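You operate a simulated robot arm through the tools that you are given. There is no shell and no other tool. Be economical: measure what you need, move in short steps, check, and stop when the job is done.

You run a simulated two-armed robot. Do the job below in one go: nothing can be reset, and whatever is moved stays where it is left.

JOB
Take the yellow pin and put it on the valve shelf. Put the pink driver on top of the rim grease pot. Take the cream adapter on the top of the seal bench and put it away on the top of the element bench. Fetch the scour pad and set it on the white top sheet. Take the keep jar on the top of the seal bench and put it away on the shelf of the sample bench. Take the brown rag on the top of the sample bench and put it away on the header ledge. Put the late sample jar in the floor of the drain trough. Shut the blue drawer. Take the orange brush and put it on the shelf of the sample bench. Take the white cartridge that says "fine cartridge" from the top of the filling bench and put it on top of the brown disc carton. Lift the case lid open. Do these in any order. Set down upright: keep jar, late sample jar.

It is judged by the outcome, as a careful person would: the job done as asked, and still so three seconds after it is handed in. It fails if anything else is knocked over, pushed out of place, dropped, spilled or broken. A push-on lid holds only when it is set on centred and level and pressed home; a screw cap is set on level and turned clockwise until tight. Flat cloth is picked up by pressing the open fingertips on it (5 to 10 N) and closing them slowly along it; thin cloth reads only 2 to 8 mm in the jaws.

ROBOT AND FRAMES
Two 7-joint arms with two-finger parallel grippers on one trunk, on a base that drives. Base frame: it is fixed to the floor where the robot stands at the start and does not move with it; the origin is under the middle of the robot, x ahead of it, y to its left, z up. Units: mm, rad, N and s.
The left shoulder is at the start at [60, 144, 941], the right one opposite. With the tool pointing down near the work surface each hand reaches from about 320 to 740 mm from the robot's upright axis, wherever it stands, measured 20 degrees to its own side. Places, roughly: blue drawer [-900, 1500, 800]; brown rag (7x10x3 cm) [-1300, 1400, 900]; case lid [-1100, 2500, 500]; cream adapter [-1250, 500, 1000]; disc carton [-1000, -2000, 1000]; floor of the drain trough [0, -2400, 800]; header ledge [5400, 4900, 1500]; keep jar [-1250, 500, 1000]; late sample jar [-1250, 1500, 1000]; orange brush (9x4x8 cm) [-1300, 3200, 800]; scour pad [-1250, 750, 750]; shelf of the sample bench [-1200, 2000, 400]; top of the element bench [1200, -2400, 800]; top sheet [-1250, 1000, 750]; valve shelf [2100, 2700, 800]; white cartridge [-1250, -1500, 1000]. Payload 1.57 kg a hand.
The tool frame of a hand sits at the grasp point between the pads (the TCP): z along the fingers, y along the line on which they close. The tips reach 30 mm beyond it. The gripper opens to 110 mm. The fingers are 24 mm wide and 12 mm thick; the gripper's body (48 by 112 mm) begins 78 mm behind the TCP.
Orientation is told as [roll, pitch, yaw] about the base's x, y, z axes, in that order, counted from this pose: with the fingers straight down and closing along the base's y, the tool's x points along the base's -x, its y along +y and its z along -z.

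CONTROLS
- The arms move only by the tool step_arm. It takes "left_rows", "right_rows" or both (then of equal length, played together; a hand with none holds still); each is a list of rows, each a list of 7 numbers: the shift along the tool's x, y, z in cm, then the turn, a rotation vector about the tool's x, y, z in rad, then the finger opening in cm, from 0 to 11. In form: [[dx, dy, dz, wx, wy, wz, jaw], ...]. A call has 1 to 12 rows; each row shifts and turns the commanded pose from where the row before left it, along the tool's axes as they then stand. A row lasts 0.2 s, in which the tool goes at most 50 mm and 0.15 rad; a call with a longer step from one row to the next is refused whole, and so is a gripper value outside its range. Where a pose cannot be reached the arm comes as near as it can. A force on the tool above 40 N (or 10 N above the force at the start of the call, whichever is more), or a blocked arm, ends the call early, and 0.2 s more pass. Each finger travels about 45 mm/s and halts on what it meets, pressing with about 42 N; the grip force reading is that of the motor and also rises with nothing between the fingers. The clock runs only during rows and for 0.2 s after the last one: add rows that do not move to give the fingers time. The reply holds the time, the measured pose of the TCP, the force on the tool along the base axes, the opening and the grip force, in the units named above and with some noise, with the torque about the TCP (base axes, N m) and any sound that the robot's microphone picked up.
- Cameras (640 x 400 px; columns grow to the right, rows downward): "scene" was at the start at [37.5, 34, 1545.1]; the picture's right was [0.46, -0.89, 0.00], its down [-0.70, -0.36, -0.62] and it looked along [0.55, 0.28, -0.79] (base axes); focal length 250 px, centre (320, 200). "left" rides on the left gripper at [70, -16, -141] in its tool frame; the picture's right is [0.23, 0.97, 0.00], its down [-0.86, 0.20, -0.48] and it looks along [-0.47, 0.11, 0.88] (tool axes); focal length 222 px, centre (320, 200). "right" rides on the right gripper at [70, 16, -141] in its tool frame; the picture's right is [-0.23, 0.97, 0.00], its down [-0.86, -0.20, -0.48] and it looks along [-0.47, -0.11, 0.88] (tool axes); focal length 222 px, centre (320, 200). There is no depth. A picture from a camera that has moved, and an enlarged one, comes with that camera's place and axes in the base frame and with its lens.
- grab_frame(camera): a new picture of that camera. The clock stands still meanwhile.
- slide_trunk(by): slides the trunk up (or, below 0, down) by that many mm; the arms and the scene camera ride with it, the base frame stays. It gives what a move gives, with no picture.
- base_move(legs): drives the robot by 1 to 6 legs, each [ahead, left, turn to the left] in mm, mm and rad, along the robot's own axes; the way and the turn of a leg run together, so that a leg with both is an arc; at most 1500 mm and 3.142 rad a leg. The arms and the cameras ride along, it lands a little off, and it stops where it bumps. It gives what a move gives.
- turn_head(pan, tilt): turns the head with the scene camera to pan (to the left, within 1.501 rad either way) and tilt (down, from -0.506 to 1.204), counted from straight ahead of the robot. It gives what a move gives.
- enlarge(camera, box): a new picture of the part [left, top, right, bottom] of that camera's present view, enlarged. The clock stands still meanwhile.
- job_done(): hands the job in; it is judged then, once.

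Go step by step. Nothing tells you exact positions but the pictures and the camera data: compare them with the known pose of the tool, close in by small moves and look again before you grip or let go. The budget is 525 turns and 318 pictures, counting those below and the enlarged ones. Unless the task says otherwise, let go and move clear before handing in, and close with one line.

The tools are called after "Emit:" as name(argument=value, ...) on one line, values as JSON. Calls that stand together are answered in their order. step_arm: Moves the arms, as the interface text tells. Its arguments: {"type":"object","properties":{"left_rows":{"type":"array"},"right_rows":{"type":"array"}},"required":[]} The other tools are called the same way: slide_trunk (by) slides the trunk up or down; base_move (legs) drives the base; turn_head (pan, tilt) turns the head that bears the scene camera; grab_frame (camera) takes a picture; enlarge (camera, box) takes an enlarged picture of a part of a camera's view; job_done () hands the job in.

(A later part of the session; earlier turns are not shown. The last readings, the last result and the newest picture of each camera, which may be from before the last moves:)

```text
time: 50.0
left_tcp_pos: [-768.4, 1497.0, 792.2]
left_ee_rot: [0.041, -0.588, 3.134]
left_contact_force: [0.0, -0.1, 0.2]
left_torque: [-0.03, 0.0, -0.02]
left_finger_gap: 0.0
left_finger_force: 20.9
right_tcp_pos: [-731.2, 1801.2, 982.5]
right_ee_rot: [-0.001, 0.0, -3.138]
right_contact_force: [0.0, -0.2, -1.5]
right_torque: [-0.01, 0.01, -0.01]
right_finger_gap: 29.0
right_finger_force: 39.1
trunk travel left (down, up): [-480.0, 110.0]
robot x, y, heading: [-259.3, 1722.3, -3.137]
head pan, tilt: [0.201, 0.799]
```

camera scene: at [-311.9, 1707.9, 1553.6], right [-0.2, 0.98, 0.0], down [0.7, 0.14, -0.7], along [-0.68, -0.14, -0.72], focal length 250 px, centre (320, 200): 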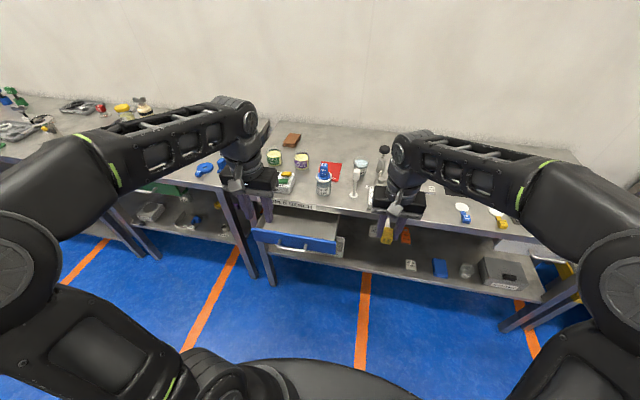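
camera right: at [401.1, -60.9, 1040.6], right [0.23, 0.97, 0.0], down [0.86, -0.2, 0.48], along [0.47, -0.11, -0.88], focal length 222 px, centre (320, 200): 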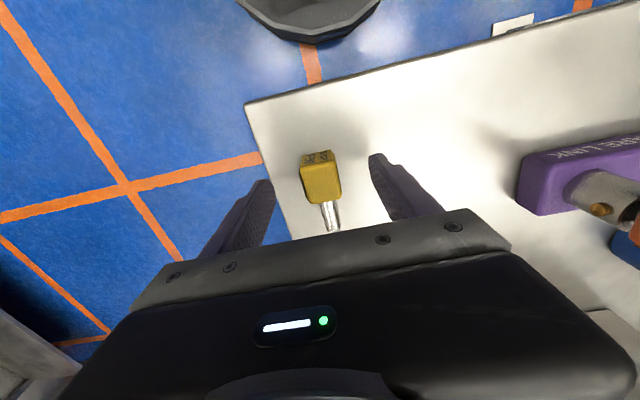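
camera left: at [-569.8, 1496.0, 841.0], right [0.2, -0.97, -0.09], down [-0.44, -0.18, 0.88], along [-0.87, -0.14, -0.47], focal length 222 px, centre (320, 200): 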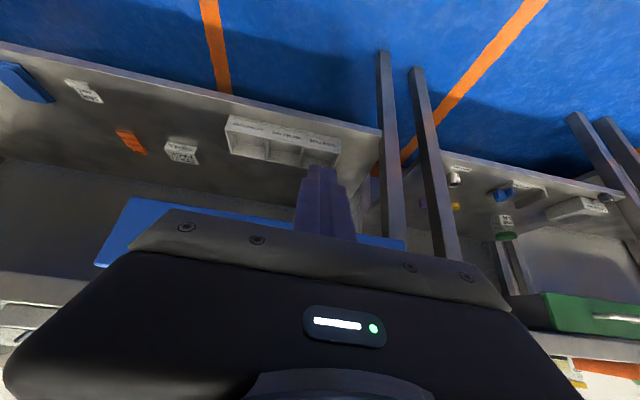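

Emit:
step_arm(left_rows=[[-1.25, 0, 0.83, 0, 0, 0, 0], [-1.25, 0, 0.83, 0, 0, 0, 0], [-1.25, 0, 0.83, 0, 0, 0, 0], [-1.25, 0, 0.83, 0, 0, 0, 0], [0, 0, 0, 0, 0, 0, 0]])

Emit:
enlarge(camera="scene", box=[180, 120, 420, 270])

```text
time: 51.2
left_tcp_pos: [-826.3, 1497.4, 790.7]
left_ee_rot: [0.039, -0.588, 3.133]
left_contact_force: [1.0, -0.2, 0.6]
left_torque: [0.0, -0.01, -0.03]
left_finger_gap: 0.0
left_finger_force: 21.2
right_tcp_pos: [-731.5, 1801.9, 983.3]
right_ee_rot: [0.0, -0.001, -3.137]
right_contact_force: [-0.5, -0.6, -0.7]
right_torque: [-0.01, 0.01, 0.04]
right_finger_gap: 28.9
right_finger_force: 39.0
trunk travel left (down, up): [-480.0, 110.0]
robot x, y, heading: [-265.0, 1721.9, -3.138]
head pan, tilt: [0.201, 0.799]
```

```text
2.67 times, centred on (300, 195) of scene
camera zoom: at [-311.8, 1707.9, 1493.6], right [-0.2, 0.98, 0.0], down [0.7, 0.14, -0.7], along [-0.68, -0.14, -0.72], focal length 667 px, centre (373, 213)
```

zoom: 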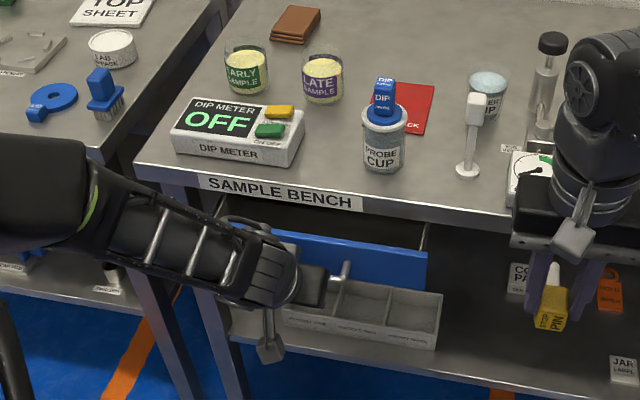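

The drawer is sliding in. I keep pushing.

Emit:
step_arm(left_rows=[[-1.25, 0, 0.83, 0, 0, 0, 0], [-1.25, 0, 0.83, 0, 0, 0, 0], [-1.25, 0, 0.83, 0, 0, 0, 0], [0, 0, 0, 0, 0, 0, 0]])

Emit:
enlarge(camera="scene", box=[180, 120, 420, 270])

```text
time: 52.2
left_tcp_pos: [-872.1, 1496.9, 791.6]
left_ee_rot: [0.04, -0.587, 3.133]
left_contact_force: [-0.3, -0.2, -0.6]
left_torque: [-0.03, 0.0, 0.01]
left_finger_gap: 0.0
left_finger_force: 21.4
right_tcp_pos: [-731.9, 1803.1, 983.0]
right_ee_rot: [0.001, 0.001, -3.137]
right_contact_force: [0.1, 0.3, 0.4]
right_torque: [0.02, -0.01, 0.01]
right_finger_gap: 28.7
right_finger_force: 38.9
trunk travel left (down, up): [-480.0, 110.0]
robot x, y, heading: [-263.0, 1723.5, -3.139]
head pan, tilt: [0.201, 0.799]
```

```text
2.67 times, centred on (300, 195) of scene
camera zoom: at [-311.9, 1707.9, 1493.6], right [-0.2, 0.98, 0.0], down [0.7, 0.14, -0.7], along [-0.68, -0.14, -0.72], focal length 667 px, centre (373, 213)
```

zoom: 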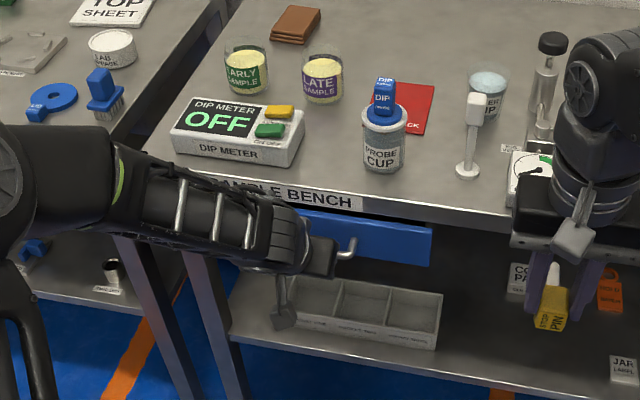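

Emit:
step_arm(left_rows=[[-1.25, 0, 0.83, 0, 0, 0, 0], [-1.25, 0, 0.83, 0, 0, 0, 0], [0, 0, 0, 0, 0, 0, 0]])

Emit:
enlarge(camera="scene", box=[180, 120, 420, 270])

Emit:
grab_frame(camera="left")

```text
time: 53.0
left_tcp_pos: [-896.3, 1496.7, 787.1]
left_ee_rot: [0.039, -0.577, 3.135]
left_contact_force: [31.3, 1.5, -9.3]
left_torque: [-0.06, -0.64, 0.13]
left_finger_gap: 0.0
left_finger_force: 21.3
right_tcp_pos: [-730.7, 1801.6, 983.0]
right_ee_rot: [0.0, -0.001, -3.138]
right_contact_force: [-0.3, -0.8, -0.8]
right_torque: [-0.02, 0.01, -0.02]
right_finger_gap: 28.9
right_finger_force: 39.2
trunk travel left (down, up): [-480.0, 110.0]
robot x, y, heading: [-263.3, 1722.7, -3.139]
head pan, tilt: [0.201, 0.799]
```

```text
2.67 times, centred on (300, 195) of scene
camera zoom: at [-308.9, 1707.8, 1493.4], right [-0.2, 0.98, 0.0], down [0.7, 0.15, -0.7], along [-0.68, -0.14, -0.72], focal length 667 px, centre (373, 213)
```

zoom: 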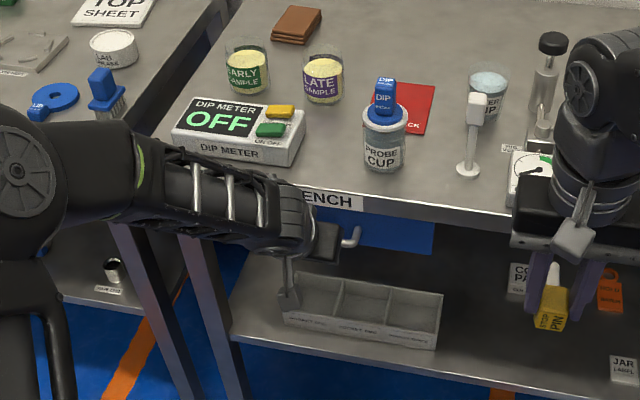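

```text
282 pictures are left
camera left: at [-761.0, 1517.4, 867.6], right [0.2, -0.97, -0.09], down [-0.45, -0.18, 0.87], along [-0.87, -0.14, -0.48], focal length 222 px, centre (320, 200)
```

left: 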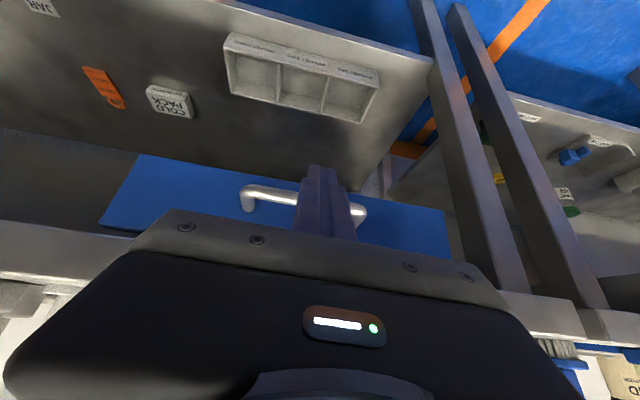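

The drawer met a firm stop (31 N at the tips). I back off and check it is shut.

Emit:
step_arm(left_rows=[[1.7, 0, -1.1, 0, 0, 0, 0], [3.3, 0, -2.2, 0, 0, 0, 0], [3.3, 0, -2.2, 0, 0, 0, 0], [3.3, 0, -2.2, 0, 0, 0, 0], [0, 0, 0, 0, 0, 0, 0]])

Emit:
slide_trunk(by=-90)

Emit:
enlarge(camera="scene", box=[120, 120, 440, 320])

```text
time: 54.2
left_tcp_pos: [-763.5, 1499.2, 791.8]
left_ee_rot: [0.041, -0.589, 3.133]
left_contact_force: [0.5, -0.1, -0.3]
left_torque: [0.01, 0.0, -0.03]
left_finger_gap: 0.0
left_finger_force: 21.4
right_tcp_pos: [-731.1, 1801.6, 983.1]
right_ee_rot: [0.001, 0.0, -3.14]
right_contact_force: [0.3, 0.0, 0.0]
right_torque: [0.01, 0.0, 0.01]
right_finger_gap: 28.9
right_finger_force: 38.9
trunk travel left (down, up): [-480.0, 110.0]
robot x, y, heading: [-262.0, 1725.2, -3.142]
head pan, tilt: [0.201, 0.799]
```

```text
time: 55.5
left_tcp_pos: [-763.6, 1498.1, 702.8]
left_ee_rot: [0.039, -0.589, 3.135]
left_contact_force: [0.8, -0.3, -0.8]
left_torque: [0.01, 0.03, 0.05]
left_finger_gap: 0.0
left_finger_force: 21.1
right_tcp_pos: [-731.4, 1802.4, 893.1]
right_ee_rot: [0.001, -0.001, -3.137]
right_contact_force: [-0.3, -0.3, -0.5]
right_torque: [0.02, -0.02, -0.01]
right_finger_gap: 29.1
right_finger_force: 39.1
trunk travel left (down, up): [-390.0, 200.0]
robot x, y, heading: [-263.8, 1719.4, -3.139]
head pan, tilt: [0.201, 0.799]
```

```text
2.00 times, centred on (280, 220) of scene
camera zoom: at [-311.7, 1707.9, 1403.6], right [-0.2, 0.98, 0.0], down [0.7, 0.14, -0.7], along [-0.68, -0.14, -0.72], focal length 500 px, centre (400, 160)
```

zoom: 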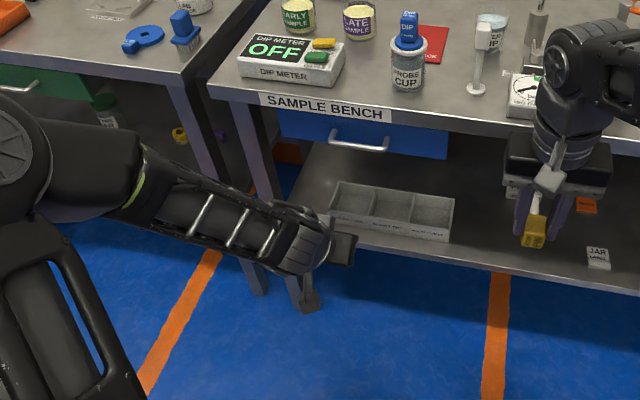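

The blue drawer is shut. Next the brown rag at about [-1314,1365,886] (bench top ≈870). I raise the trunk and both hands for clearance.

Emit:
slide_trunk(by=150)

Emit:
step_arm(left_rows=[[0, 0, 0, 0, 0.14, 0, 2], [0, 0, 0, 0, 0.14, 0, 5], [0, 0, 0, 0, 0.14, 0, 8], [-0.7, 0, -4, 0, 0, 0, 11], [-0.7, 0, -4, 0, 0, 0, 11], [-0.7, 0, -4, 0, 0, 0, 11], [-0.7, 0, -4, 0, 0, 0, 11], [-0.7, 0, -4, 0, 0, 0, 11], [0, 0, 0, 0, 0, 0, 11]], right_rows=[[1, 0, -2, 0, 0, 0, 1], [1, 0, -2, 0, 0, 0, 1], [1, 0, -2, 0, 0, 0, 1], [1, 0, -2, 0, 0, 0, 1], [1, 0, -2, 0, 0, 0, 1], [1, 0, -1, 0, 0, 0, 1], [1, 0, -1, 0, 0, 0, 1], [1, 0, 0, 0, 0, 0, 1], [0, 0, 0, 0, 0, 0, 1]])

```text
time: 57.2
left_tcp_pos: [-762.9, 1499.2, 851.5]
left_ee_rot: [0.04, -0.587, 3.135]
left_contact_force: [-0.6, -0.7, 0.3]
left_torque: [0.0, 0.01, -0.01]
left_finger_gap: 0.0
left_finger_force: 21.1
right_tcp_pos: [-732.8, 1803.6, 1042.0]
right_ee_rot: [-0.001, 0.001, -3.137]
right_contact_force: [-0.7, 0.8, -0.2]
right_torque: [0.02, -0.01, -0.01]
right_finger_gap: 28.8
right_finger_force: 39.1
trunk travel left (down, up): [-540.0, 50.0]
robot x, y, heading: [-258.8, 1725.1, -3.14]
head pan, tilt: [0.201, 0.799]
```

```text
time: 59.2
left_tcp_pos: [-763.5, 1506.2, 1056.1]
left_ee_rot: [0.034, -0.166, -3.132]
left_contact_force: [-0.3, 0.4, -0.2]
left_torque: [0.01, 0.0, 0.01]
left_finger_gap: 110.2
left_finger_force: 0.2
right_tcp_pos: [-670.8, 1800.7, 1132.9]
right_ee_rot: [-0.001, 0.001, -3.141]
right_contact_force: [-0.3, -0.4, -0.9]
right_torque: [0.02, -0.07, 0.02]
right_finger_gap: 29.1
right_finger_force: 38.7
right hand out of reach, approached as far as the arm can: row 5, 7
trunk travel left (down, up): [-540.0, 50.0]
robot x, y, heading: [-263.0, 1721.0, -3.139]
head pan, tilt: [0.201, 0.799]
```

Emit:
base_move(legs=[[0, 141, 0], [270, 0, 0]])

Emit:
grab_frame(camera="left")

Emit:
turn_head(pan=0.1, tilt=0.95)

Emit:
grab_frame(camera="scene")

```text
time: 62.1
left_tcp_pos: [-1029.5, 1363.2, 1054.4]
left_ee_rot: [0.032, -0.166, -3.136]
left_contact_force: [-0.6, 0.2, 0.2]
left_torque: [-0.04, -0.06, 0.05]
left_finger_gap: 110.1
left_finger_force: 0.1
right_tcp_pos: [-934.7, 1657.8, 1133.2]
right_ee_rot: [0.001, 0.001, 3.141]
right_contact_force: [0.5, -1.4, -0.6]
right_torque: [0.0, -0.04, -0.01]
right_finger_gap: 29.0
right_finger_force: 39.1
trunk travel left (down, up): [-540.0, 50.0]
robot x, y, heading: [-529.0, 1579.8, 3.145]
head pan, tilt: [0.201, 0.799]
```

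```text
280 pictures are left
camera left: at [-937.4, 1384.3, 1182.1], right [0.24, -0.97, -0.01], down [-0.76, -0.19, 0.62], along [-0.6, -0.14, -0.78], focal length 222 px, centre (320, 200)
```

left: 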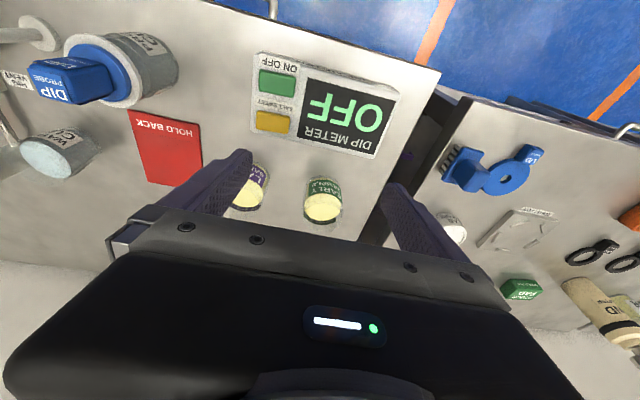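

```text
time: 62.8
left_tcp_pos: [-1029.7, 1363.6, 1054.9]
left_ee_rot: [0.035, -0.166, -3.136]
left_contact_force: [-0.4, -0.4, -0.3]
left_torque: [-0.03, -0.01, 0.01]
left_finger_gap: 110.0
left_finger_force: 0.1
right_tcp_pos: [-935.1, 1656.8, 1133.0]
right_ee_rot: [0.001, 0.0, 3.143]
right_contact_force: [0.1, -0.3, -1.4]
right_torque: [0.01, -0.02, 0.01]
right_finger_gap: 29.0
right_finger_force: 38.4
trunk travel left (down, up): [-540.0, 50.0]
robot x, y, heading: [-527.2, 1580.3, 3.138]
head pan, tilt: [0.099, 0.949]
```

```text
279 pictures are left
camera scene: at [-570.2, 1572.1, 1542.1], right [-0.1, 0.99, 0.0], down [0.81, 0.08, -0.58], along [-0.58, -0.06, -0.81], focal length 250 px, centre (320, 200)
```

scene: 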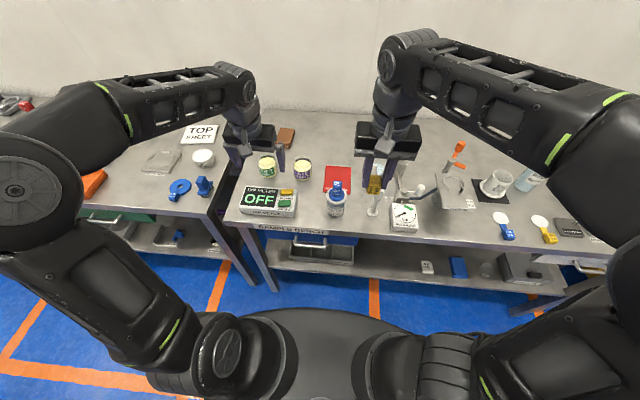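

I move a bit nearer and then reach the left hand over the rag.

Emit:
base_move(legs=[[50, 60, 0]])

```text
time: 63.8
left_tcp_pos: [-1080.3, 1303.2, 1055.0]
left_ee_rot: [0.033, -0.165, -3.138]
left_contact_force: [0.2, -0.7, -0.4]
left_torque: [0.03, 0.01, -0.03]
left_finger_gap: 109.9
left_finger_force: 0.1
right_tcp_pos: [-986.2, 1597.9, 1133.0]
right_ee_rot: [0.0, 0.002, 3.141]
right_contact_force: [-0.3, 0.1, -1.1]
right_torque: [0.04, -0.03, -0.02]
right_finger_gap: 28.7
right_finger_force: 38.5
trunk travel left (down, up): [-540.0, 50.0]
robot x, y, heading: [-580.0, 1520.2, 3.139]
head pan, tilt: [0.099, 0.949]
```

Emit:
step_arm(left_rows=[[-3.25, -1.02, 1.3, 0, 0, 0, 11], [-3.25, -1.02, 1.3, 0, 0, 0, 11], [-3.25, -1.02, 1.3, 0, 0, 0, 11], [-3.25, -1.02, 1.3, 0, 0, 0, 11], [-3.25, -1.02, 1.3, 0, 0, 0, 11], [-3.25, -1.02, 1.3, 0, 0, 0, 11], [0, 0, 0, 0, 0, 0, 11]])

Emit:
grab_frame(camera="left")

Emit:
enlarge(camera="scene", box=[180, 60, 380, 185])

```text
time: 65.4
left_tcp_pos: [-1286.2, 1362.0, 1009.3]
left_ee_rot: [0.034, -0.169, -3.138]
left_contact_force: [0.2, 0.5, -0.5]
left_torque: [-0.02, 0.0, 0.0]
left_finger_gap: 109.8
left_finger_force: 0.0
right_tcp_pos: [-985.7, 1596.9, 1134.7]
right_ee_rot: [0.0, -0.001, 3.141]
right_contact_force: [0.0, 0.1, 0.7]
right_torque: [-0.01, 0.0, 0.04]
right_finger_gap: 28.8
right_finger_force: 38.0
trunk travel left (down, up): [-540.0, 50.0]
robot x, y, heading: [-581.7, 1516.7, 3.141]
head pan, tilt: [0.099, 0.949]
```

```text
278 pictures are left
camera left: at [-1193.9, 1382.7, 1137.0], right [0.23, -0.97, -0.01], down [-0.76, -0.19, 0.62], along [-0.6, -0.14, -0.78], focal length 222 px, centre (320, 200)
```

left: 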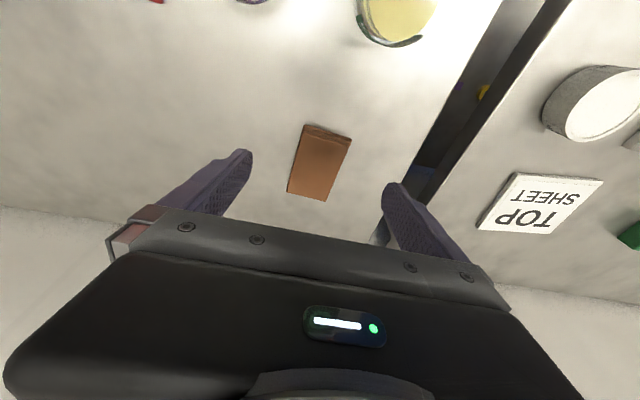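

```text
3.20 times, centred on (280, 122) of scene
camera zoom: at [-620.4, 1512.4, 1542.1], right [-0.1, 1.0, 0.0], down [0.81, 0.08, -0.58], along [-0.58, -0.06, -0.81], focal length 800 px, centre (448, 448)
```

zoom: 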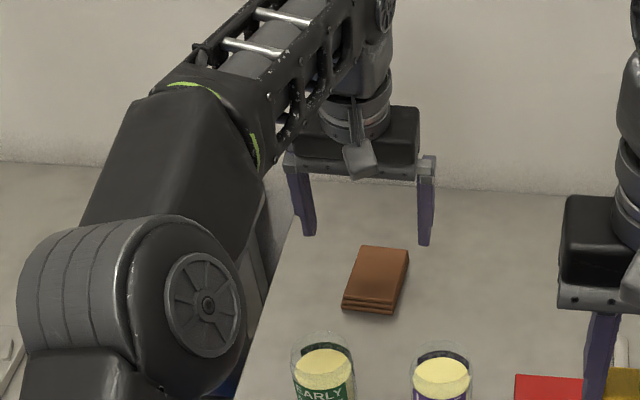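

The rag's middle is about [-1330,1355]. I descend over its front half.

Emit:
step_arm(left_rows=[[-0.4, 0.25, 3, 0, 0, 0, 11], [-0.4, 0.25, 3, 0, 0, 0, 11], [-0.3, 0.2, 2.7, 0, 0, 0, 11], [0, 0, 0, 0, 0, 0, 11]])

Emit:
grab_frame(camera="left")

Emit:
enlarge(camera="scene", box=[180, 60, 380, 185])

```text
time: 66.4
left_tcp_pos: [-1311.6, 1351.5, 925.6]
left_ee_rot: [0.033, -0.167, -3.136]
left_contact_force: [-0.4, 1.2, -0.3]
left_torque: [0.01, 0.01, -0.02]
left_finger_gap: 110.0
left_finger_force: 0.1
right_tcp_pos: [-984.8, 1599.0, 1133.1]
right_ee_rot: [-0.001, 0.0, 3.142]
right_contact_force: [0.3, 0.1, -0.8]
right_torque: [0.01, 0.0, 0.0]
right_finger_gap: 28.7
right_finger_force: 38.3
trunk travel left (down, up): [-540.0, 50.0]
robot x, y, heading: [-581.1, 1522.6, 3.141]
head pan, tilt: [0.099, 0.949]
```

```text
276 pictures are left
camera left: at [-1219.7, 1373.6, 1052.6], right [0.23, -0.97, -0.01], down [-0.76, -0.19, 0.62], along [-0.6, -0.14, -0.78], focal length 222 px, centre (320, 200)
```

left: 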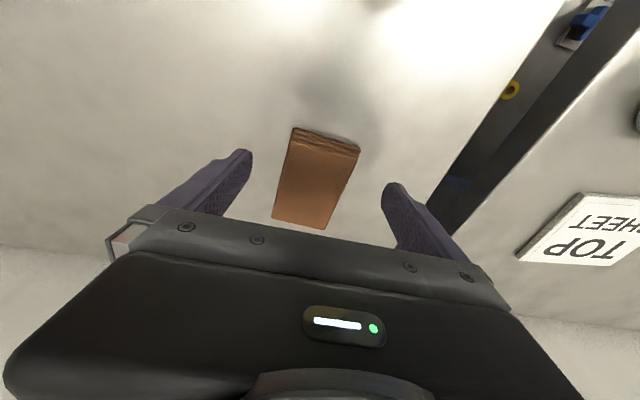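

```text
3.20 times, centred on (280, 122) of scene
camera zoom: at [-620.9, 1512.8, 1542.1], right [-0.1, 1.0, 0.0], down [0.81, 0.08, -0.58], along [-0.58, -0.06, -0.81], focal length 800 px, centre (448, 448)
```

zoom: 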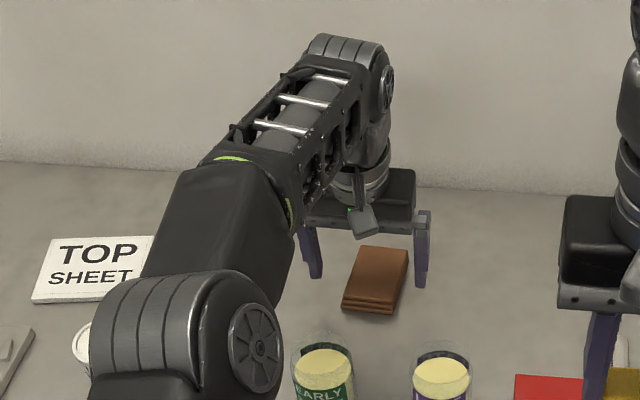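

Emit:
step_arm(left_rows=[[0.2, 0, 1.1, 0, 0, 0, 11], [0.15, 0, 0.9, 0, 0, 0, 11], [0, 0, 0, 0, 0, 0, 9], [0, 0, 0, 0, 0, 0, 7], [0, 0, 0, 0, 0, 0, 5], [0, 0, 0, 0, 0, 0, 4], [0, 0, 0, 0, 0, 0, 4], [0, 0, 0, 0, 0, 0, 4]])

Emit:
enlarge(camera="scene", box=[180, 60, 380, 185])

```text
time: 68.2
left_tcp_pos: [-1311.2, 1351.5, 903.2]
left_ee_rot: [0.034, -0.168, -3.137]
left_contact_force: [0.2, -0.7, -0.8]
left_torque: [0.01, -0.03, -0.01]
left_finger_gap: 65.1
left_finger_force: 41.7
right_tcp_pos: [-985.2, 1597.7, 1132.5]
right_ee_rot: [-0.001, -0.001, 3.14]
right_contact_force: [-0.1, -0.8, 0.0]
right_torque: [-0.01, -0.01, -0.01]
right_finger_gap: 28.8
right_finger_force: 38.9
trunk travel left (down, up): [-540.0, 50.0]
robot x, y, heading: [-579.0, 1522.7, 3.146]
head pan, tilt: [0.099, 0.949]
```

```text
3.20 times, centred on (280, 122) of scene
camera zoom: at [-621.2, 1512.7, 1542.0], right [-0.1, 1.0, 0.0], down [0.81, 0.08, -0.58], along [-0.58, -0.06, -0.81], focal length 800 px, centre (448, 448)
```

zoom: 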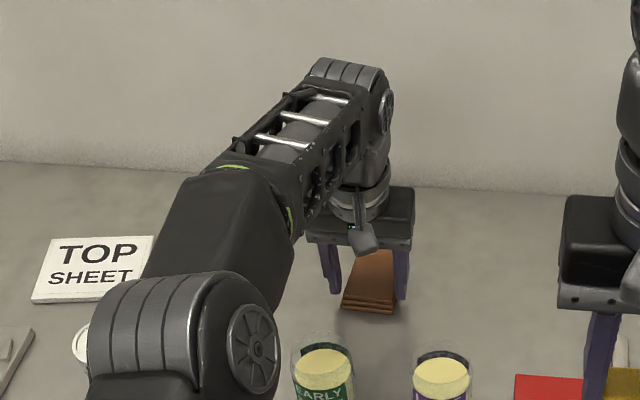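

The rag is gripped (65 mm). I lift it, then back away.

Emit:
step_arm(left_rows=[[-0.5, 0, -3, 0, 0, 0, 4], [-0.65, 0, -4, 0, 0, 0, 4], [-0.65, 0, -4, 0, 0, 0, 4], [-0.65, 0, -4, 0, 0, 0, 4], [0, 0, 0, 0, 0, 0, 4]])

Emit:
grab_frame(camera="left")

```text
time: 69.4
left_tcp_pos: [-1302.5, 1352.8, 1003.4]
left_ee_rot: [0.035, -0.17, -3.138]
left_contact_force: [0.6, 0.0, -0.6]
left_torque: [0.03, -0.03, -0.03]
left_finger_gap: 64.7
left_finger_force: 42.5
left hand out of reach, approached as far as the arm can: row 3, 4
right_tcp_pos: [-984.6, 1598.7, 1134.0]
right_ee_rot: [0.0, -0.001, 3.142]
right_contact_force: [-0.3, -0.3, -0.4]
right_torque: [0.01, 0.01, 0.03]
right_finger_gap: 29.0
right_finger_force: 39.2
trunk travel left (down, up): [-540.0, 50.0]
robot x, y, heading: [-577.3, 1518.1, 3.143]
head pan, tilt: [0.099, 0.949]
```

```text
273 pictures are left
camera left: at [-1210.5, 1374.7, 1131.1], right [0.23, -0.97, -0.01], down [-0.76, -0.19, 0.62], along [-0.61, -0.14, -0.78], focal length 222 px, centre (320, 200)
```

left: 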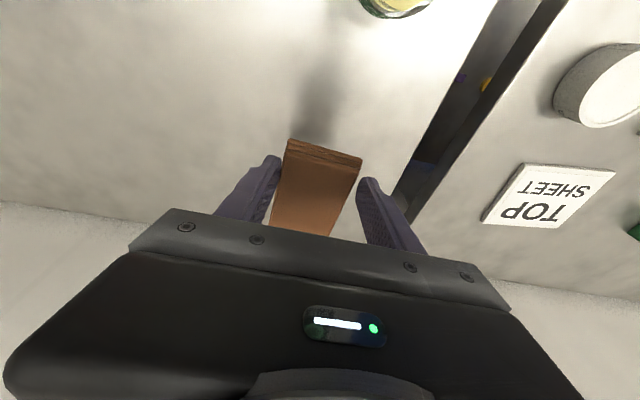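

Emit:
slide_trunk(by=50)

Emit:
step_arm(left_rows=[[2.9, 0, -1, 0, 0, 0, 4], [2.9, 0, -1.5, 0, 0, 0, 4], [2.9, 0, -1.5, 0, 0, 0, 4], [2.9, 0, -1.5, 0, 0, 0, 4], [2.9, 0, -1.5, 0, 0, 0, 4], [2.9, 0, -1, 0, 0, 0, 4], [2.9, 0, -1, 0, 0, 0, 4], [2.9, 0, -1, 0, 0, 0, 4], [0, 0, 0, 0, 0, 0, 4]])

Emit:
base_move(legs=[[-330, 0, 0]])

Emit:
grab_frame(camera="scene")

```text
time: 70.3
left_tcp_pos: [-1302.6, 1352.9, 1054.0]
left_ee_rot: [0.032, -0.17, -3.136]
left_contact_force: [0.3, -1.2, -1.3]
left_torque: [-0.03, 0.0, 0.03]
left_finger_gap: 64.6
left_finger_force: 42.1
right_tcp_pos: [-984.7, 1597.7, 1183.2]
right_ee_rot: [-0.001, 0.0, 3.141]
right_contact_force: [-0.1, -0.3, -1.3]
right_torque: [0.05, 0.0, 0.0]
right_finger_gap: 28.8
right_finger_force: 38.7
trunk travel left (down, up): [-590.0, 0.0]
robot x, y, heading: [-582.2, 1515.7, 3.142]
head pan, tilt: [0.099, 0.949]
```

```text
time: 72.3
left_tcp_pos: [-1057.6, 1359.7, 1111.2]
left_ee_rot: [0.033, -0.171, -3.137]
left_contact_force: [-0.4, -0.2, -0.5]
left_torque: [0.04, 0.02, 0.01]
left_finger_gap: 64.3
left_finger_force: 41.7
right_tcp_pos: [-986.6, 1599.0, 1183.0]
right_ee_rot: [0.0, 0.0, 3.141]
right_contact_force: [-0.7, -0.3, -1.0]
right_torque: [-0.04, -0.03, -0.01]
right_finger_gap: 28.7
right_finger_force: 38.9
trunk travel left (down, up): [-590.0, 0.0]
robot x, y, heading: [-578.2, 1520.4, 3.145]
head pan, tilt: [0.099, 0.949]
```

```text
time: 74.5
left_tcp_pos: [-726.8, 1357.9, 1110.7]
left_ee_rot: [0.034, -0.171, -3.139]
left_contact_force: [0.8, -0.1, -0.4]
left_torque: [-0.01, 0.01, 0.0]
left_finger_gap: 63.7
left_finger_force: 42.0
right_tcp_pos: [-655.8, 1598.6, 1183.4]
right_ee_rot: [0.0, 0.0, 3.14]
right_contact_force: [0.3, -0.5, 0.1]
right_torque: [-0.02, 0.03, 0.0]
right_finger_gap: 28.7
right_finger_force: 38.7
trunk travel left (down, up): [-590.0, 0.0]
robot x, y, heading: [-249.2, 1517.4, 3.133]
head pan, tilt: [0.099, 0.949]
```

```text
272 pictures are left
camera scene: at [-290.3, 1512.3, 1592.1], right [-0.1, 1.0, 0.0], down [0.81, 0.08, -0.58], along [-0.58, -0.06, -0.81], focal length 250 px, centre (320, 200)
```

scene: 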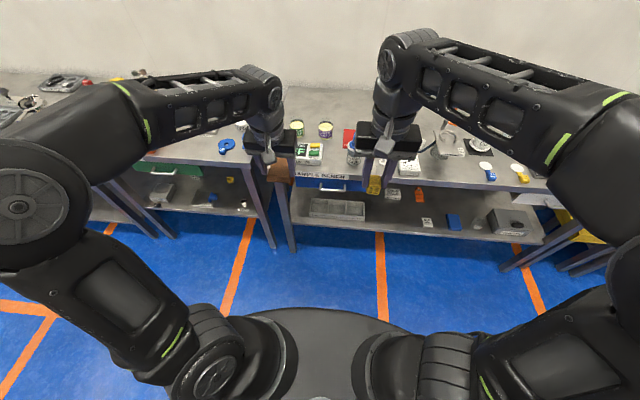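

Both items are in hand. I turn to face north (+y) and look for the way to the valve shelf.

Emit:
base_move(legs=[[0, 0, -1.57]])

Emit:
turn_head(pan=-0.8, tilt=0.2)

Emit:
grab_frame(camera="scene")

Emit:
turn_head(pan=0, tilt=0.2)

Emit:
grab_frame(camera="scene")

```text
time: 78.7
left_tcp_pos: [-415.2, 1996.7, 1111.3]
left_ee_rot: [0.034, -0.172, 1.581]
left_contact_force: [0.1, 0.4, 0.1]
left_torque: [-0.03, 0.02, -0.01]
left_finger_gap: 63.9
left_finger_force: 42.5
right_tcp_pos: [-174.4, 1927.0, 1184.5]
right_ee_rot: [0.0, 0.0, 1.576]
right_contact_force: [-1.1, 1.2, -0.7]
right_torque: [0.02, 0.01, 0.02]
right_finger_gap: 28.9
right_finger_force: 38.8
trunk travel left (down, up): [-590.0, 0.0]
robot x, y, heading: [-250.8, 1521.1, 1.576]
head pan, tilt: [0.099, 0.949]
```

```text
time: 79.9
left_tcp_pos: [-413.1, 1996.4, 1111.2]
left_ee_rot: [0.033, -0.17, 1.58]
left_contact_force: [0.0, 0.2, -0.2]
left_torque: [0.01, -0.02, -0.02]
left_finger_gap: 63.5
left_finger_force: 42.0
right_tcp_pos: [-174.2, 1927.2, 1182.2]
right_ee_rot: [0.0, -0.001, 1.575]
right_contact_force: [0.3, -0.8, -0.9]
right_torque: [-0.01, -0.03, -0.03]
right_finger_gap: 29.0
right_finger_force: 38.5
trunk travel left (down, up): [-590.0, 0.0]
robot x, y, heading: [-249.5, 1521.4, 1.577]
head pan, tilt: [-0.799, 0.201]
```

```text
271 pictures are left
camera scene: at [-182.4, 1555.0, 1657.1], right [0.7, -0.71, 0.0], down [-0.14, -0.14, -0.98], along [0.7, 0.69, -0.2], focal length 250 px, centre (320, 200)
```

scene: 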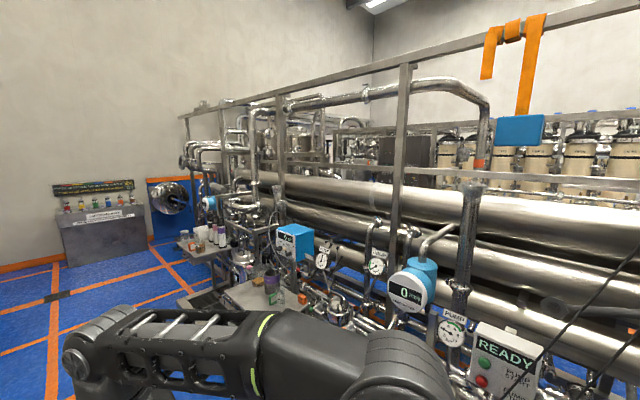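

```text
time: 81.1
left_tcp_pos: [-414.0, 1996.3, 1112.1]
left_ee_rot: [0.034, -0.17, 1.582]
left_contact_force: [0.4, 0.0, -1.1]
left_torque: [0.01, -0.01, -0.01]
left_finger_gap: 63.7
left_finger_force: 42.0
right_tcp_pos: [-174.6, 1926.4, 1184.5]
right_ee_rot: [-0.001, -0.001, 1.577]
right_contact_force: [0.4, 0.4, -1.6]
right_torque: [-0.02, 0.02, -0.02]
right_finger_gap: 29.0
right_finger_force: 38.7
trunk travel left (down, up): [-590.0, 0.0]
robot x, y, heading: [-248.7, 1518.0, 1.576]
head pan, tilt: [0.0, 0.201]
```

```text
270 pictures are left
camera scene: at [-249.2, 1582.8, 1657.2], right [1.0, 0.0, 0.0], down [0.0, -0.2, -0.98], along [0.0, 0.98, -0.2], focal length 250 px, centre (320, 200)
```

scene: 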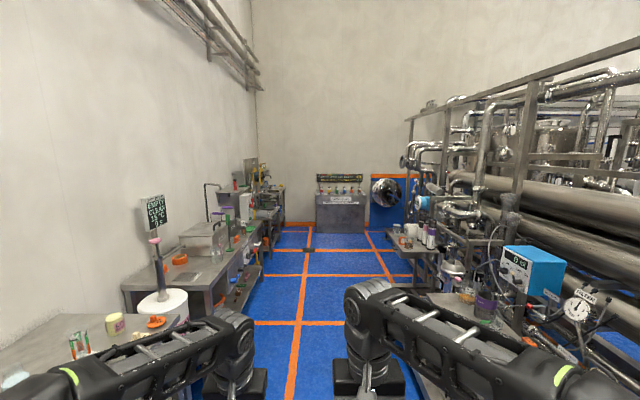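

I drive up the aisle to look round the machine's north end.

Emit:
base_move(legs=[[1500, 0, 0], [1000, 0, 0]])

Emit:
turn_head(pan=-0.6, tilt=0.2)

Emit:
grab_frame(camera="scene")

```text
time: 93.1
left_tcp_pos: [-397.2, 4455.5, 1112.2]
left_ee_rot: [0.034, -0.172, 1.567]
left_contact_force: [-0.5, 0.8, -0.1]
left_torque: [-0.02, -0.01, 0.01]
left_finger_gap: 63.4
left_finger_force: 42.2
right_tcp_pos: [-157.6, 4382.3, 1183.9]
right_ee_rot: [-0.001, 0.0, 1.561]
right_contact_force: [-0.2, -0.6, -1.2]
right_torque: [-0.01, -0.04, -0.01]
right_finger_gap: 28.9
right_finger_force: 38.5
trunk travel left (down, up): [-590.0, 0.0]
robot x, y, heading: [-243.4, 3975.0, 1.559]
head pan, tilt: [0.0, 0.201]
```

```text
time: 94.1
left_tcp_pos: [-396.5, 4456.1, 1112.0]
left_ee_rot: [0.032, -0.17, 1.566]
left_contact_force: [0.0, 0.0, -0.8]
left_torque: [0.0, 0.0, 0.0]
left_finger_gap: 63.5
left_finger_force: 41.7
right_tcp_pos: [-158.4, 4381.1, 1183.9]
right_ee_rot: [0.0, 0.001, 1.559]
right_contact_force: [-0.5, -0.3, -1.1]
right_torque: [-0.02, 0.03, -0.02]
right_finger_gap: 29.0
right_finger_force: 38.5
trunk travel left (down, up): [-590.0, 0.0]
robot x, y, heading: [-238.3, 3975.2, 1.559]
head pan, tilt: [-0.6, 0.201]
```

```text
269 pictures are left
camera scene: at [-185.8, 4022.0, 1657.2], right [0.82, -0.57, 0.0], down [-0.11, -0.16, -0.98], along [0.56, 0.8, -0.2], focal length 250 px, centre (320, 200)
```

scene: 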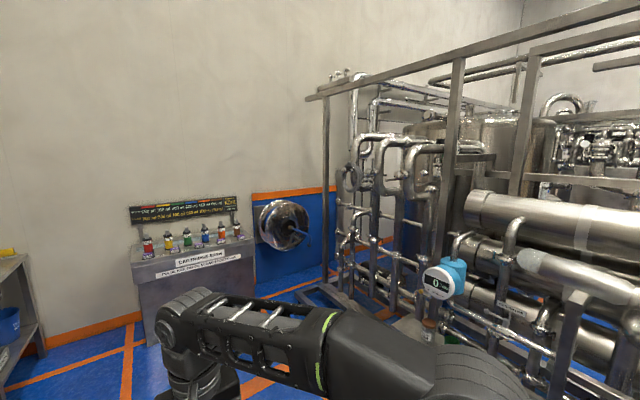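

Emit:
enlarge(camera="scene", box=[230, 180, 470, 330])

```text
2.67 times, centred on (350, 255) of scene
camera zoom: at [-185.8, 4022.0, 1657.2], right [0.82, -0.57, 0.0], down [-0.11, -0.16, -0.98], along [0.56, 0.8, -0.2], focal length 667 px, centre (240, 53)
```

zoom: 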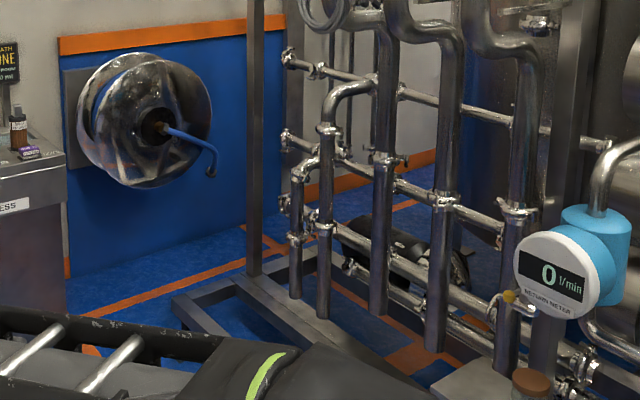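

The north gap looks too narrow. I go back down the aisle to the south side, where the floor looked open.

Emit:
base_move(legs=[[-1500, 0, 0.01], [-1500, 0, 0], [-1500, 0, 0], [-500, 0, 0]])

Emit:
turn_head(pan=-1.5, tilt=0.25)

Emit:
grab_frame(camera="scene")

```text
time: 118.4
left_tcp_pos: [-404.4, -607.4, 1112.5]
left_ee_rot: [0.034, -0.17, 1.588]
left_contact_force: [-0.4, 1.0, 0.0]
left_torque: [0.0, 0.0, 0.01]
left_finger_gap: 63.7
left_finger_force: 41.8
right_tcp_pos: [-164.1, -675.6, 1183.0]
right_ee_rot: [-0.001, 0.0, 1.583]
right_contact_force: [-0.4, -0.3, -0.6]
right_torque: [0.01, 0.02, -0.04]
right_finger_gap: 28.9
right_finger_force: 38.2
trunk travel left (down, up): [-590.0, 0.0]
robot x, y, heading: [-239.3, -1087.8, 1.583]
head pan, tilt: [-0.6, 0.201]
```

```text
time: 119.6
left_tcp_pos: [-404.2, -607.0, 1111.5]
left_ee_rot: [0.034, -0.171, 1.589]
left_contact_force: [0.9, -0.7, -0.9]
left_torque: [-0.04, -0.01, 0.01]
left_finger_gap: 63.6
left_finger_force: 42.0
right_tcp_pos: [-163.8, -676.1, 1182.9]
right_ee_rot: [0.0, 0.0, 1.583]
right_contact_force: [0.1, 0.3, -1.0]
right_torque: [-0.03, -0.01, 0.03]
right_finger_gap: 28.9
right_finger_force: 38.7
trunk travel left (down, up): [-590.0, 0.0]
robot x, y, heading: [-237.0, -1081.6, 1.581]
head pan, tilt: [-1.499, 0.25]
```

```text
267 pictures are left
camera scene: at [-142.5, -1105.4, 1652.7], right [0.08, -1.0, 0.0], down [-0.25, -0.02, -0.97], along [0.97, 0.08, -0.25], focal length 250 px, centre (320, 200)
```

scene: 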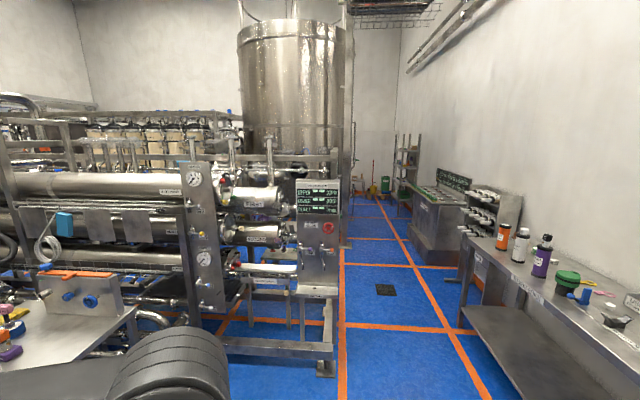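

The south corridor (y≈-1020 to -2180) runs east. I drive along it and look north behind the machine.

Emit:
base_move(legs=[[0, 0, -1.581], [0, -500, 0], [1500, 0, 0], [1400, 0, 0]])

Emit:
turn_head(pan=1.3, tilt=0.2)

Emit:
grab_frame(camera="scene")

Emit:
turn_head(pan=0.2, tilt=0.2)

Emit:
grab_frame(camera="scene")

```text
time: 140.2
left_tcp_pos: [3167.7, -1465.7, 1111.8]
left_ee_rot: [0.032, -0.171, -0.006]
left_contact_force: [0.2, -0.3, -0.2]
left_torque: [-0.04, 0.03, -0.02]
left_finger_gap: 63.6
left_finger_force: 41.6
right_tcp_pos: [3092.7, -1704.0, 1183.9]
right_ee_rot: [0.001, 0.0, -0.015]
right_contact_force: [0.5, 0.0, -1.5]
right_torque: [0.02, 0.01, -0.02]
right_finger_gap: 28.7
right_finger_force: 38.3
trunk travel left (down, up): [-590.0, 0.0]
robot x, y, heading: [2686.3, -1620.9, -0.013]
head pan, tilt: [-1.499, 0.25]
```

```text
time: 142.6
left_tcp_pos: [3167.8, -1464.7, 1112.6]
left_ee_rot: [0.034, -0.171, -0.008]
left_contact_force: [-0.6, -1.3, 0.6]
left_torque: [0.02, 0.01, 0.0]
left_finger_gap: 63.7
left_finger_force: 42.4
right_tcp_pos: [3091.7, -1705.4, 1183.8]
right_ee_rot: [-0.001, -0.001, -0.013]
right_contact_force: [1.0, -0.3, 0.2]
right_torque: [0.01, -0.03, 0.0]
right_finger_gap: 28.9
right_finger_force: 38.9
trunk travel left (down, up): [-590.0, 0.0]
robot x, y, heading: [2686.6, -1623.1, -0.011]
head pan, tilt: [1.3, 0.201]
```

```text
266 pictures are left
camera scene: at [2684.2, -1532.5, 1657.2], right [0.96, -0.28, 0.0], down [-0.06, -0.19, -0.98], along [0.28, 0.94, -0.2], focal length 250 px, centre (320, 200)
```

scene: 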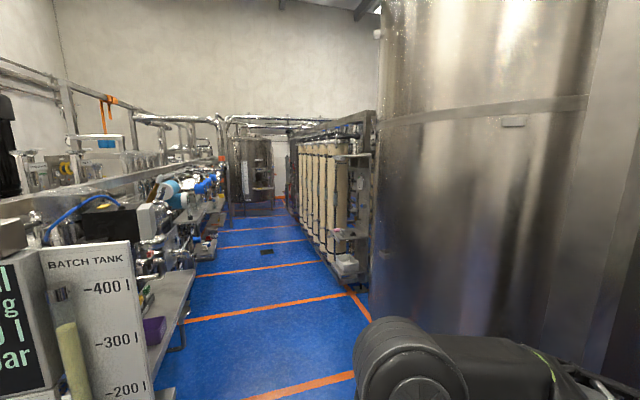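

```text
time: 144.0
left_tcp_pos: [3167.3, -1466.8, 1112.0]
left_ee_rot: [0.033, -0.173, -0.007]
left_contact_force: [-0.4, -0.7, 0.2]
left_torque: [0.01, 0.03, -0.01]
left_finger_gap: 63.8
left_finger_force: 41.8
right_tcp_pos: [3092.7, -1704.5, 1183.5]
right_ee_rot: [-0.001, 0.001, -0.013]
right_contact_force: [0.2, 0.4, 0.2]
right_torque: [-0.01, -0.02, -0.02]
right_finger_gap: 28.8
right_finger_force: 39.0
trunk travel left (down, up): [-590.0, 0.0]
robot x, y, heading: [2686.0, -1623.5, -0.013]
head pan, tilt: [0.201, 0.201]
```

```text
265 pictures are left
camera scene: at [2749.6, -1604.5, 1657.2], right [0.19, -0.98, 0.0], down [-0.2, -0.04, -0.98], along [0.96, 0.18, -0.2], focal length 250 px, centre (320, 200)
```

scene: 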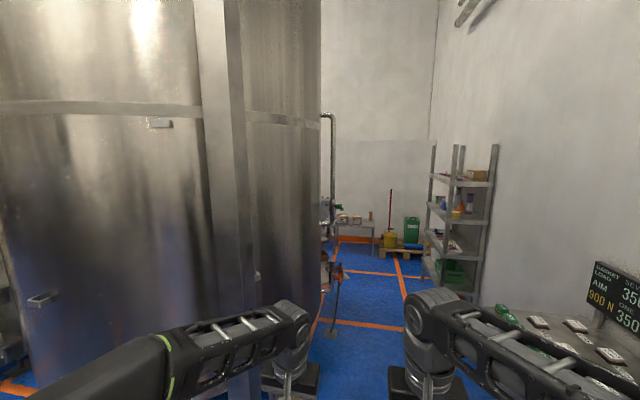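

The aisle behind the machine (x≈2300–3700) leads to the valve shelf. I turn north and drive up it.

Emit:
base_move(legs=[[150, 0, 0], [0, 0, 1.58], [1500, 0, 0], [1000, 0, 0]])

Emit:
turn_head(pan=0.6, tilt=0.4)

Emit:
grab_frame(camera="scene")

```text
time: 161.1
left_tcp_pos: [2679.9, 1370.3, 1112.1]
left_ee_rot: [0.034, -0.171, 1.57]
left_contact_force: [0.1, -1.0, -0.1]
left_torque: [-0.03, -0.01, -0.02]
left_finger_gap: 63.6
left_finger_force: 42.1
right_tcp_pos: [2918.8, 1296.9, 1183.7]
right_ee_rot: [-0.002, -0.001, 1.565]
right_contact_force: [-0.7, 0.5, -0.9]
right_torque: [-0.04, 0.02, -0.02]
right_finger_gap: 29.2
right_finger_force: 38.7
trunk travel left (down, up): [-590.0, 0.0]
robot x, y, heading: [2836.9, 894.3, 1.568]
head pan, tilt: [0.201, 0.201]
```

```text
time: 162.0
left_tcp_pos: [2679.2, 1369.4, 1112.0]
left_ee_rot: [0.033, -0.17, 1.572]
left_contact_force: [-0.3, -0.1, 0.0]
left_torque: [0.0, -0.01, 0.02]
left_finger_gap: 63.7
left_finger_force: 42.2
right_tcp_pos: [2918.6, 1295.4, 1183.8]
right_ee_rot: [-0.001, 0.0, 1.566]
right_contact_force: [-0.5, 0.4, -1.1]
right_torque: [-0.03, -0.03, -0.03]
right_finger_gap: 28.9
right_finger_force: 39.4
trunk travel left (down, up): [-590.0, 0.0]
robot x, y, heading: [2840.0, 887.6, 1.566]
head pan, tilt: [0.6, 0.4]
```

```text
264 pictures are left
camera scene: at [2787.5, 936.4, 1638.7], right [0.83, 0.56, 0.0], down [0.22, -0.32, -0.92], along [-0.52, 0.76, -0.39], focal length 250 px, centre (320, 200)
```

scene: 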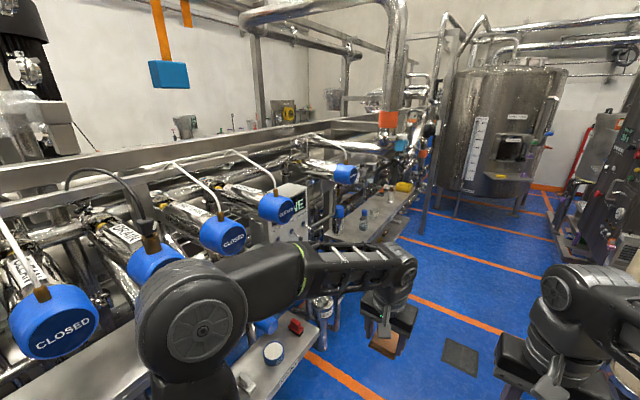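

Emit:
base_move(legs=[[1100, 0, 0]])

Emit:
turn_head(pan=0.95, tilt=0.5)

Emit:
grab_frame(camera="scene")

```text
time: 167.6
left_tcp_pos: [2663.3, 2471.3, 1112.0]
left_ee_rot: [0.033, -0.171, 1.594]
left_contact_force: [0.1, 0.2, 0.2]
left_torque: [-0.01, 0.05, -0.02]
left_finger_gap: 63.4
left_finger_force: 42.3
right_tcp_pos: [2904.2, 2402.7, 1183.3]
right_ee_rot: [-0.001, -0.002, 1.588]
right_contact_force: [0.1, -0.1, -0.5]
right_torque: [-0.02, 0.01, 0.01]
right_finger_gap: 28.8
right_finger_force: 38.8
trunk travel left (down, up): [-590.0, 0.0]
robot x, y, heading: [2834.2, 1995.5, 1.585]
head pan, tilt: [0.6, 0.4]
```

```text
time: 168.5
left_tcp_pos: [2663.5, 2470.9, 1112.2]
left_ee_rot: [0.034, -0.172, 1.592]
left_contact_force: [0.4, 0.0, -0.2]
left_torque: [-0.04, 0.0, 0.03]
left_finger_gap: 63.8
left_finger_force: 42.1
right_tcp_pos: [2904.4, 2402.4, 1184.1]
right_ee_rot: [0.001, -0.001, 1.585]
right_contact_force: [-0.1, 0.7, -0.4]
right_torque: [-0.01, -0.02, 0.0]
right_finger_gap: 29.0
right_finger_force: 38.8
trunk travel left (down, up): [-590.0, 0.0]
robot x, y, heading: [2834.2, 1995.9, 1.585]
head pan, tilt: [0.949, 0.499]
```

```text
263 pictures are left
camera scene: at [2759.9, 2017.2, 1629.5], right [0.57, 0.82, 0.0], down [0.39, -0.27, -0.88], along [-0.72, 0.5, -0.48], focal length 250 px, centre (320, 200)
```

scene: 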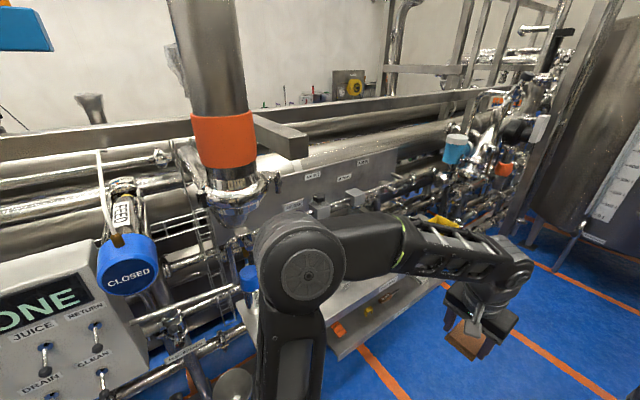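

Emit:
base_move(legs=[[450, -150, 0], [0, 0, 1.555]])

Emit:
turn_head(pan=0.0, tilt=0.7)

Emit:
grab_frame(camera="scene")

```text
time: 175.1
left_tcp_pos: [2498.5, 2293.8, 1112.9]
left_ee_rot: [0.033, -0.172, -3.135]
left_contact_force: [0.3, 0.0, -0.6]
left_torque: [0.03, -0.03, -0.03]
left_finger_gap: 63.2
left_finger_force: 41.4
right_tcp_pos: [2569.8, 2535.2, 1184.0]
right_ee_rot: [0.001, 0.0, -3.14]
right_contact_force: [0.7, 0.1, 0.2]
right_torque: [0.01, -0.01, -0.03]
right_finger_gap: 29.1
right_finger_force: 38.8
trunk travel left (down, up): [-590.0, 0.0]
robot x, y, heading: [2975.1, 2458.2, -3.139]
head pan, tilt: [0.949, 0.499]
```

```text
time: 176.4
left_tcp_pos: [2499.5, 2294.4, 1111.3]
left_ee_rot: [0.034, -0.171, -3.135]
left_contact_force: [-0.1, -0.9, -0.4]
left_torque: [0.0, 0.0, -0.04]
left_finger_gap: 63.6
left_finger_force: 41.9
right_tcp_pos: [2569.8, 2535.2, 1182.7]
right_ee_rot: [-0.002, -0.001, -3.14]
right_contact_force: [0.4, 0.1, -0.8]
right_torque: [0.05, -0.02, 0.0]
right_finger_gap: 28.6
right_finger_force: 38.8
trunk travel left (down, up): [-590.0, 0.0]
robot x, y, heading: [2977.4, 2460.2, -3.139]
head pan, tilt: [0.0, 0.7]
```

```text
262 pictures are left
camera scene: at [2922.0, 2457.0, 1611.8], right [0.0, 1.0, 0.0], down [0.64, 0.0, -0.77], along [-0.77, 0.0, -0.64], focal length 250 px, centre (320, 200)
```

scene: 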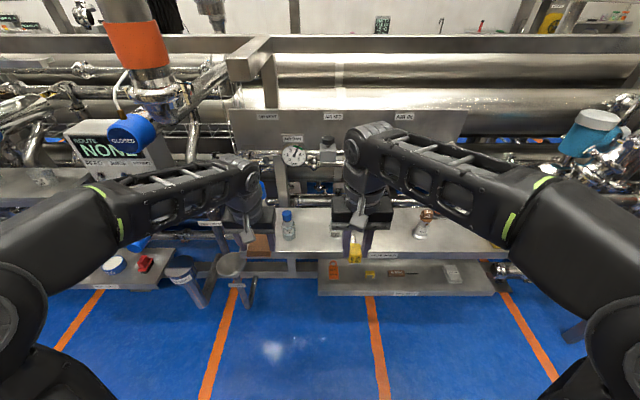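

Emit:
enlarge(camera="scene", box=[220, 100, 540, 300])

Emit:
grab_frame(camera="right")

```text
2.00 times, centred on (380, 200) of scene
camera zoom: at [2922.0, 2457.0, 1611.8], right [0.0, 1.0, 0.0], down [0.64, 0.0, -0.77], along [-0.77, 0.0, -0.64], focal length 500 px, centre (200, 200)
```

zoom: 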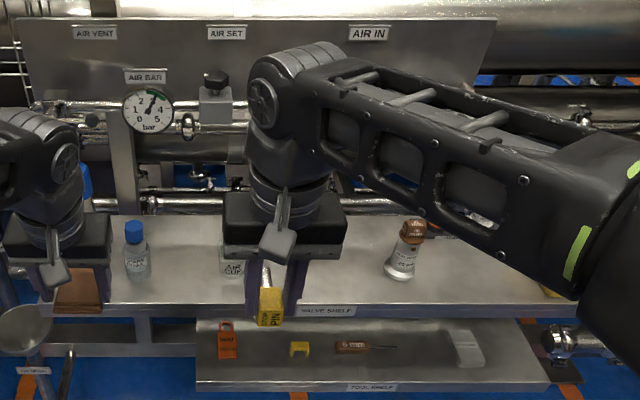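

```text
260 pictures are left
camera right: at [2639.4, 2518.2, 1324.3], right [-0.23, -0.97, 0.0], down [-0.86, 0.2, 0.48], along [-0.47, 0.11, -0.88], focal length 222 px, centre (320, 200)
```

right: 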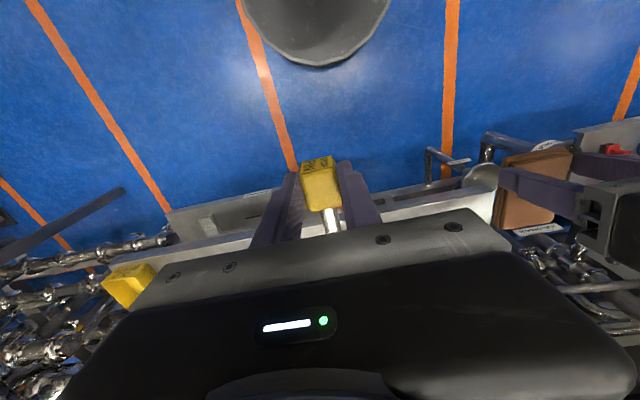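

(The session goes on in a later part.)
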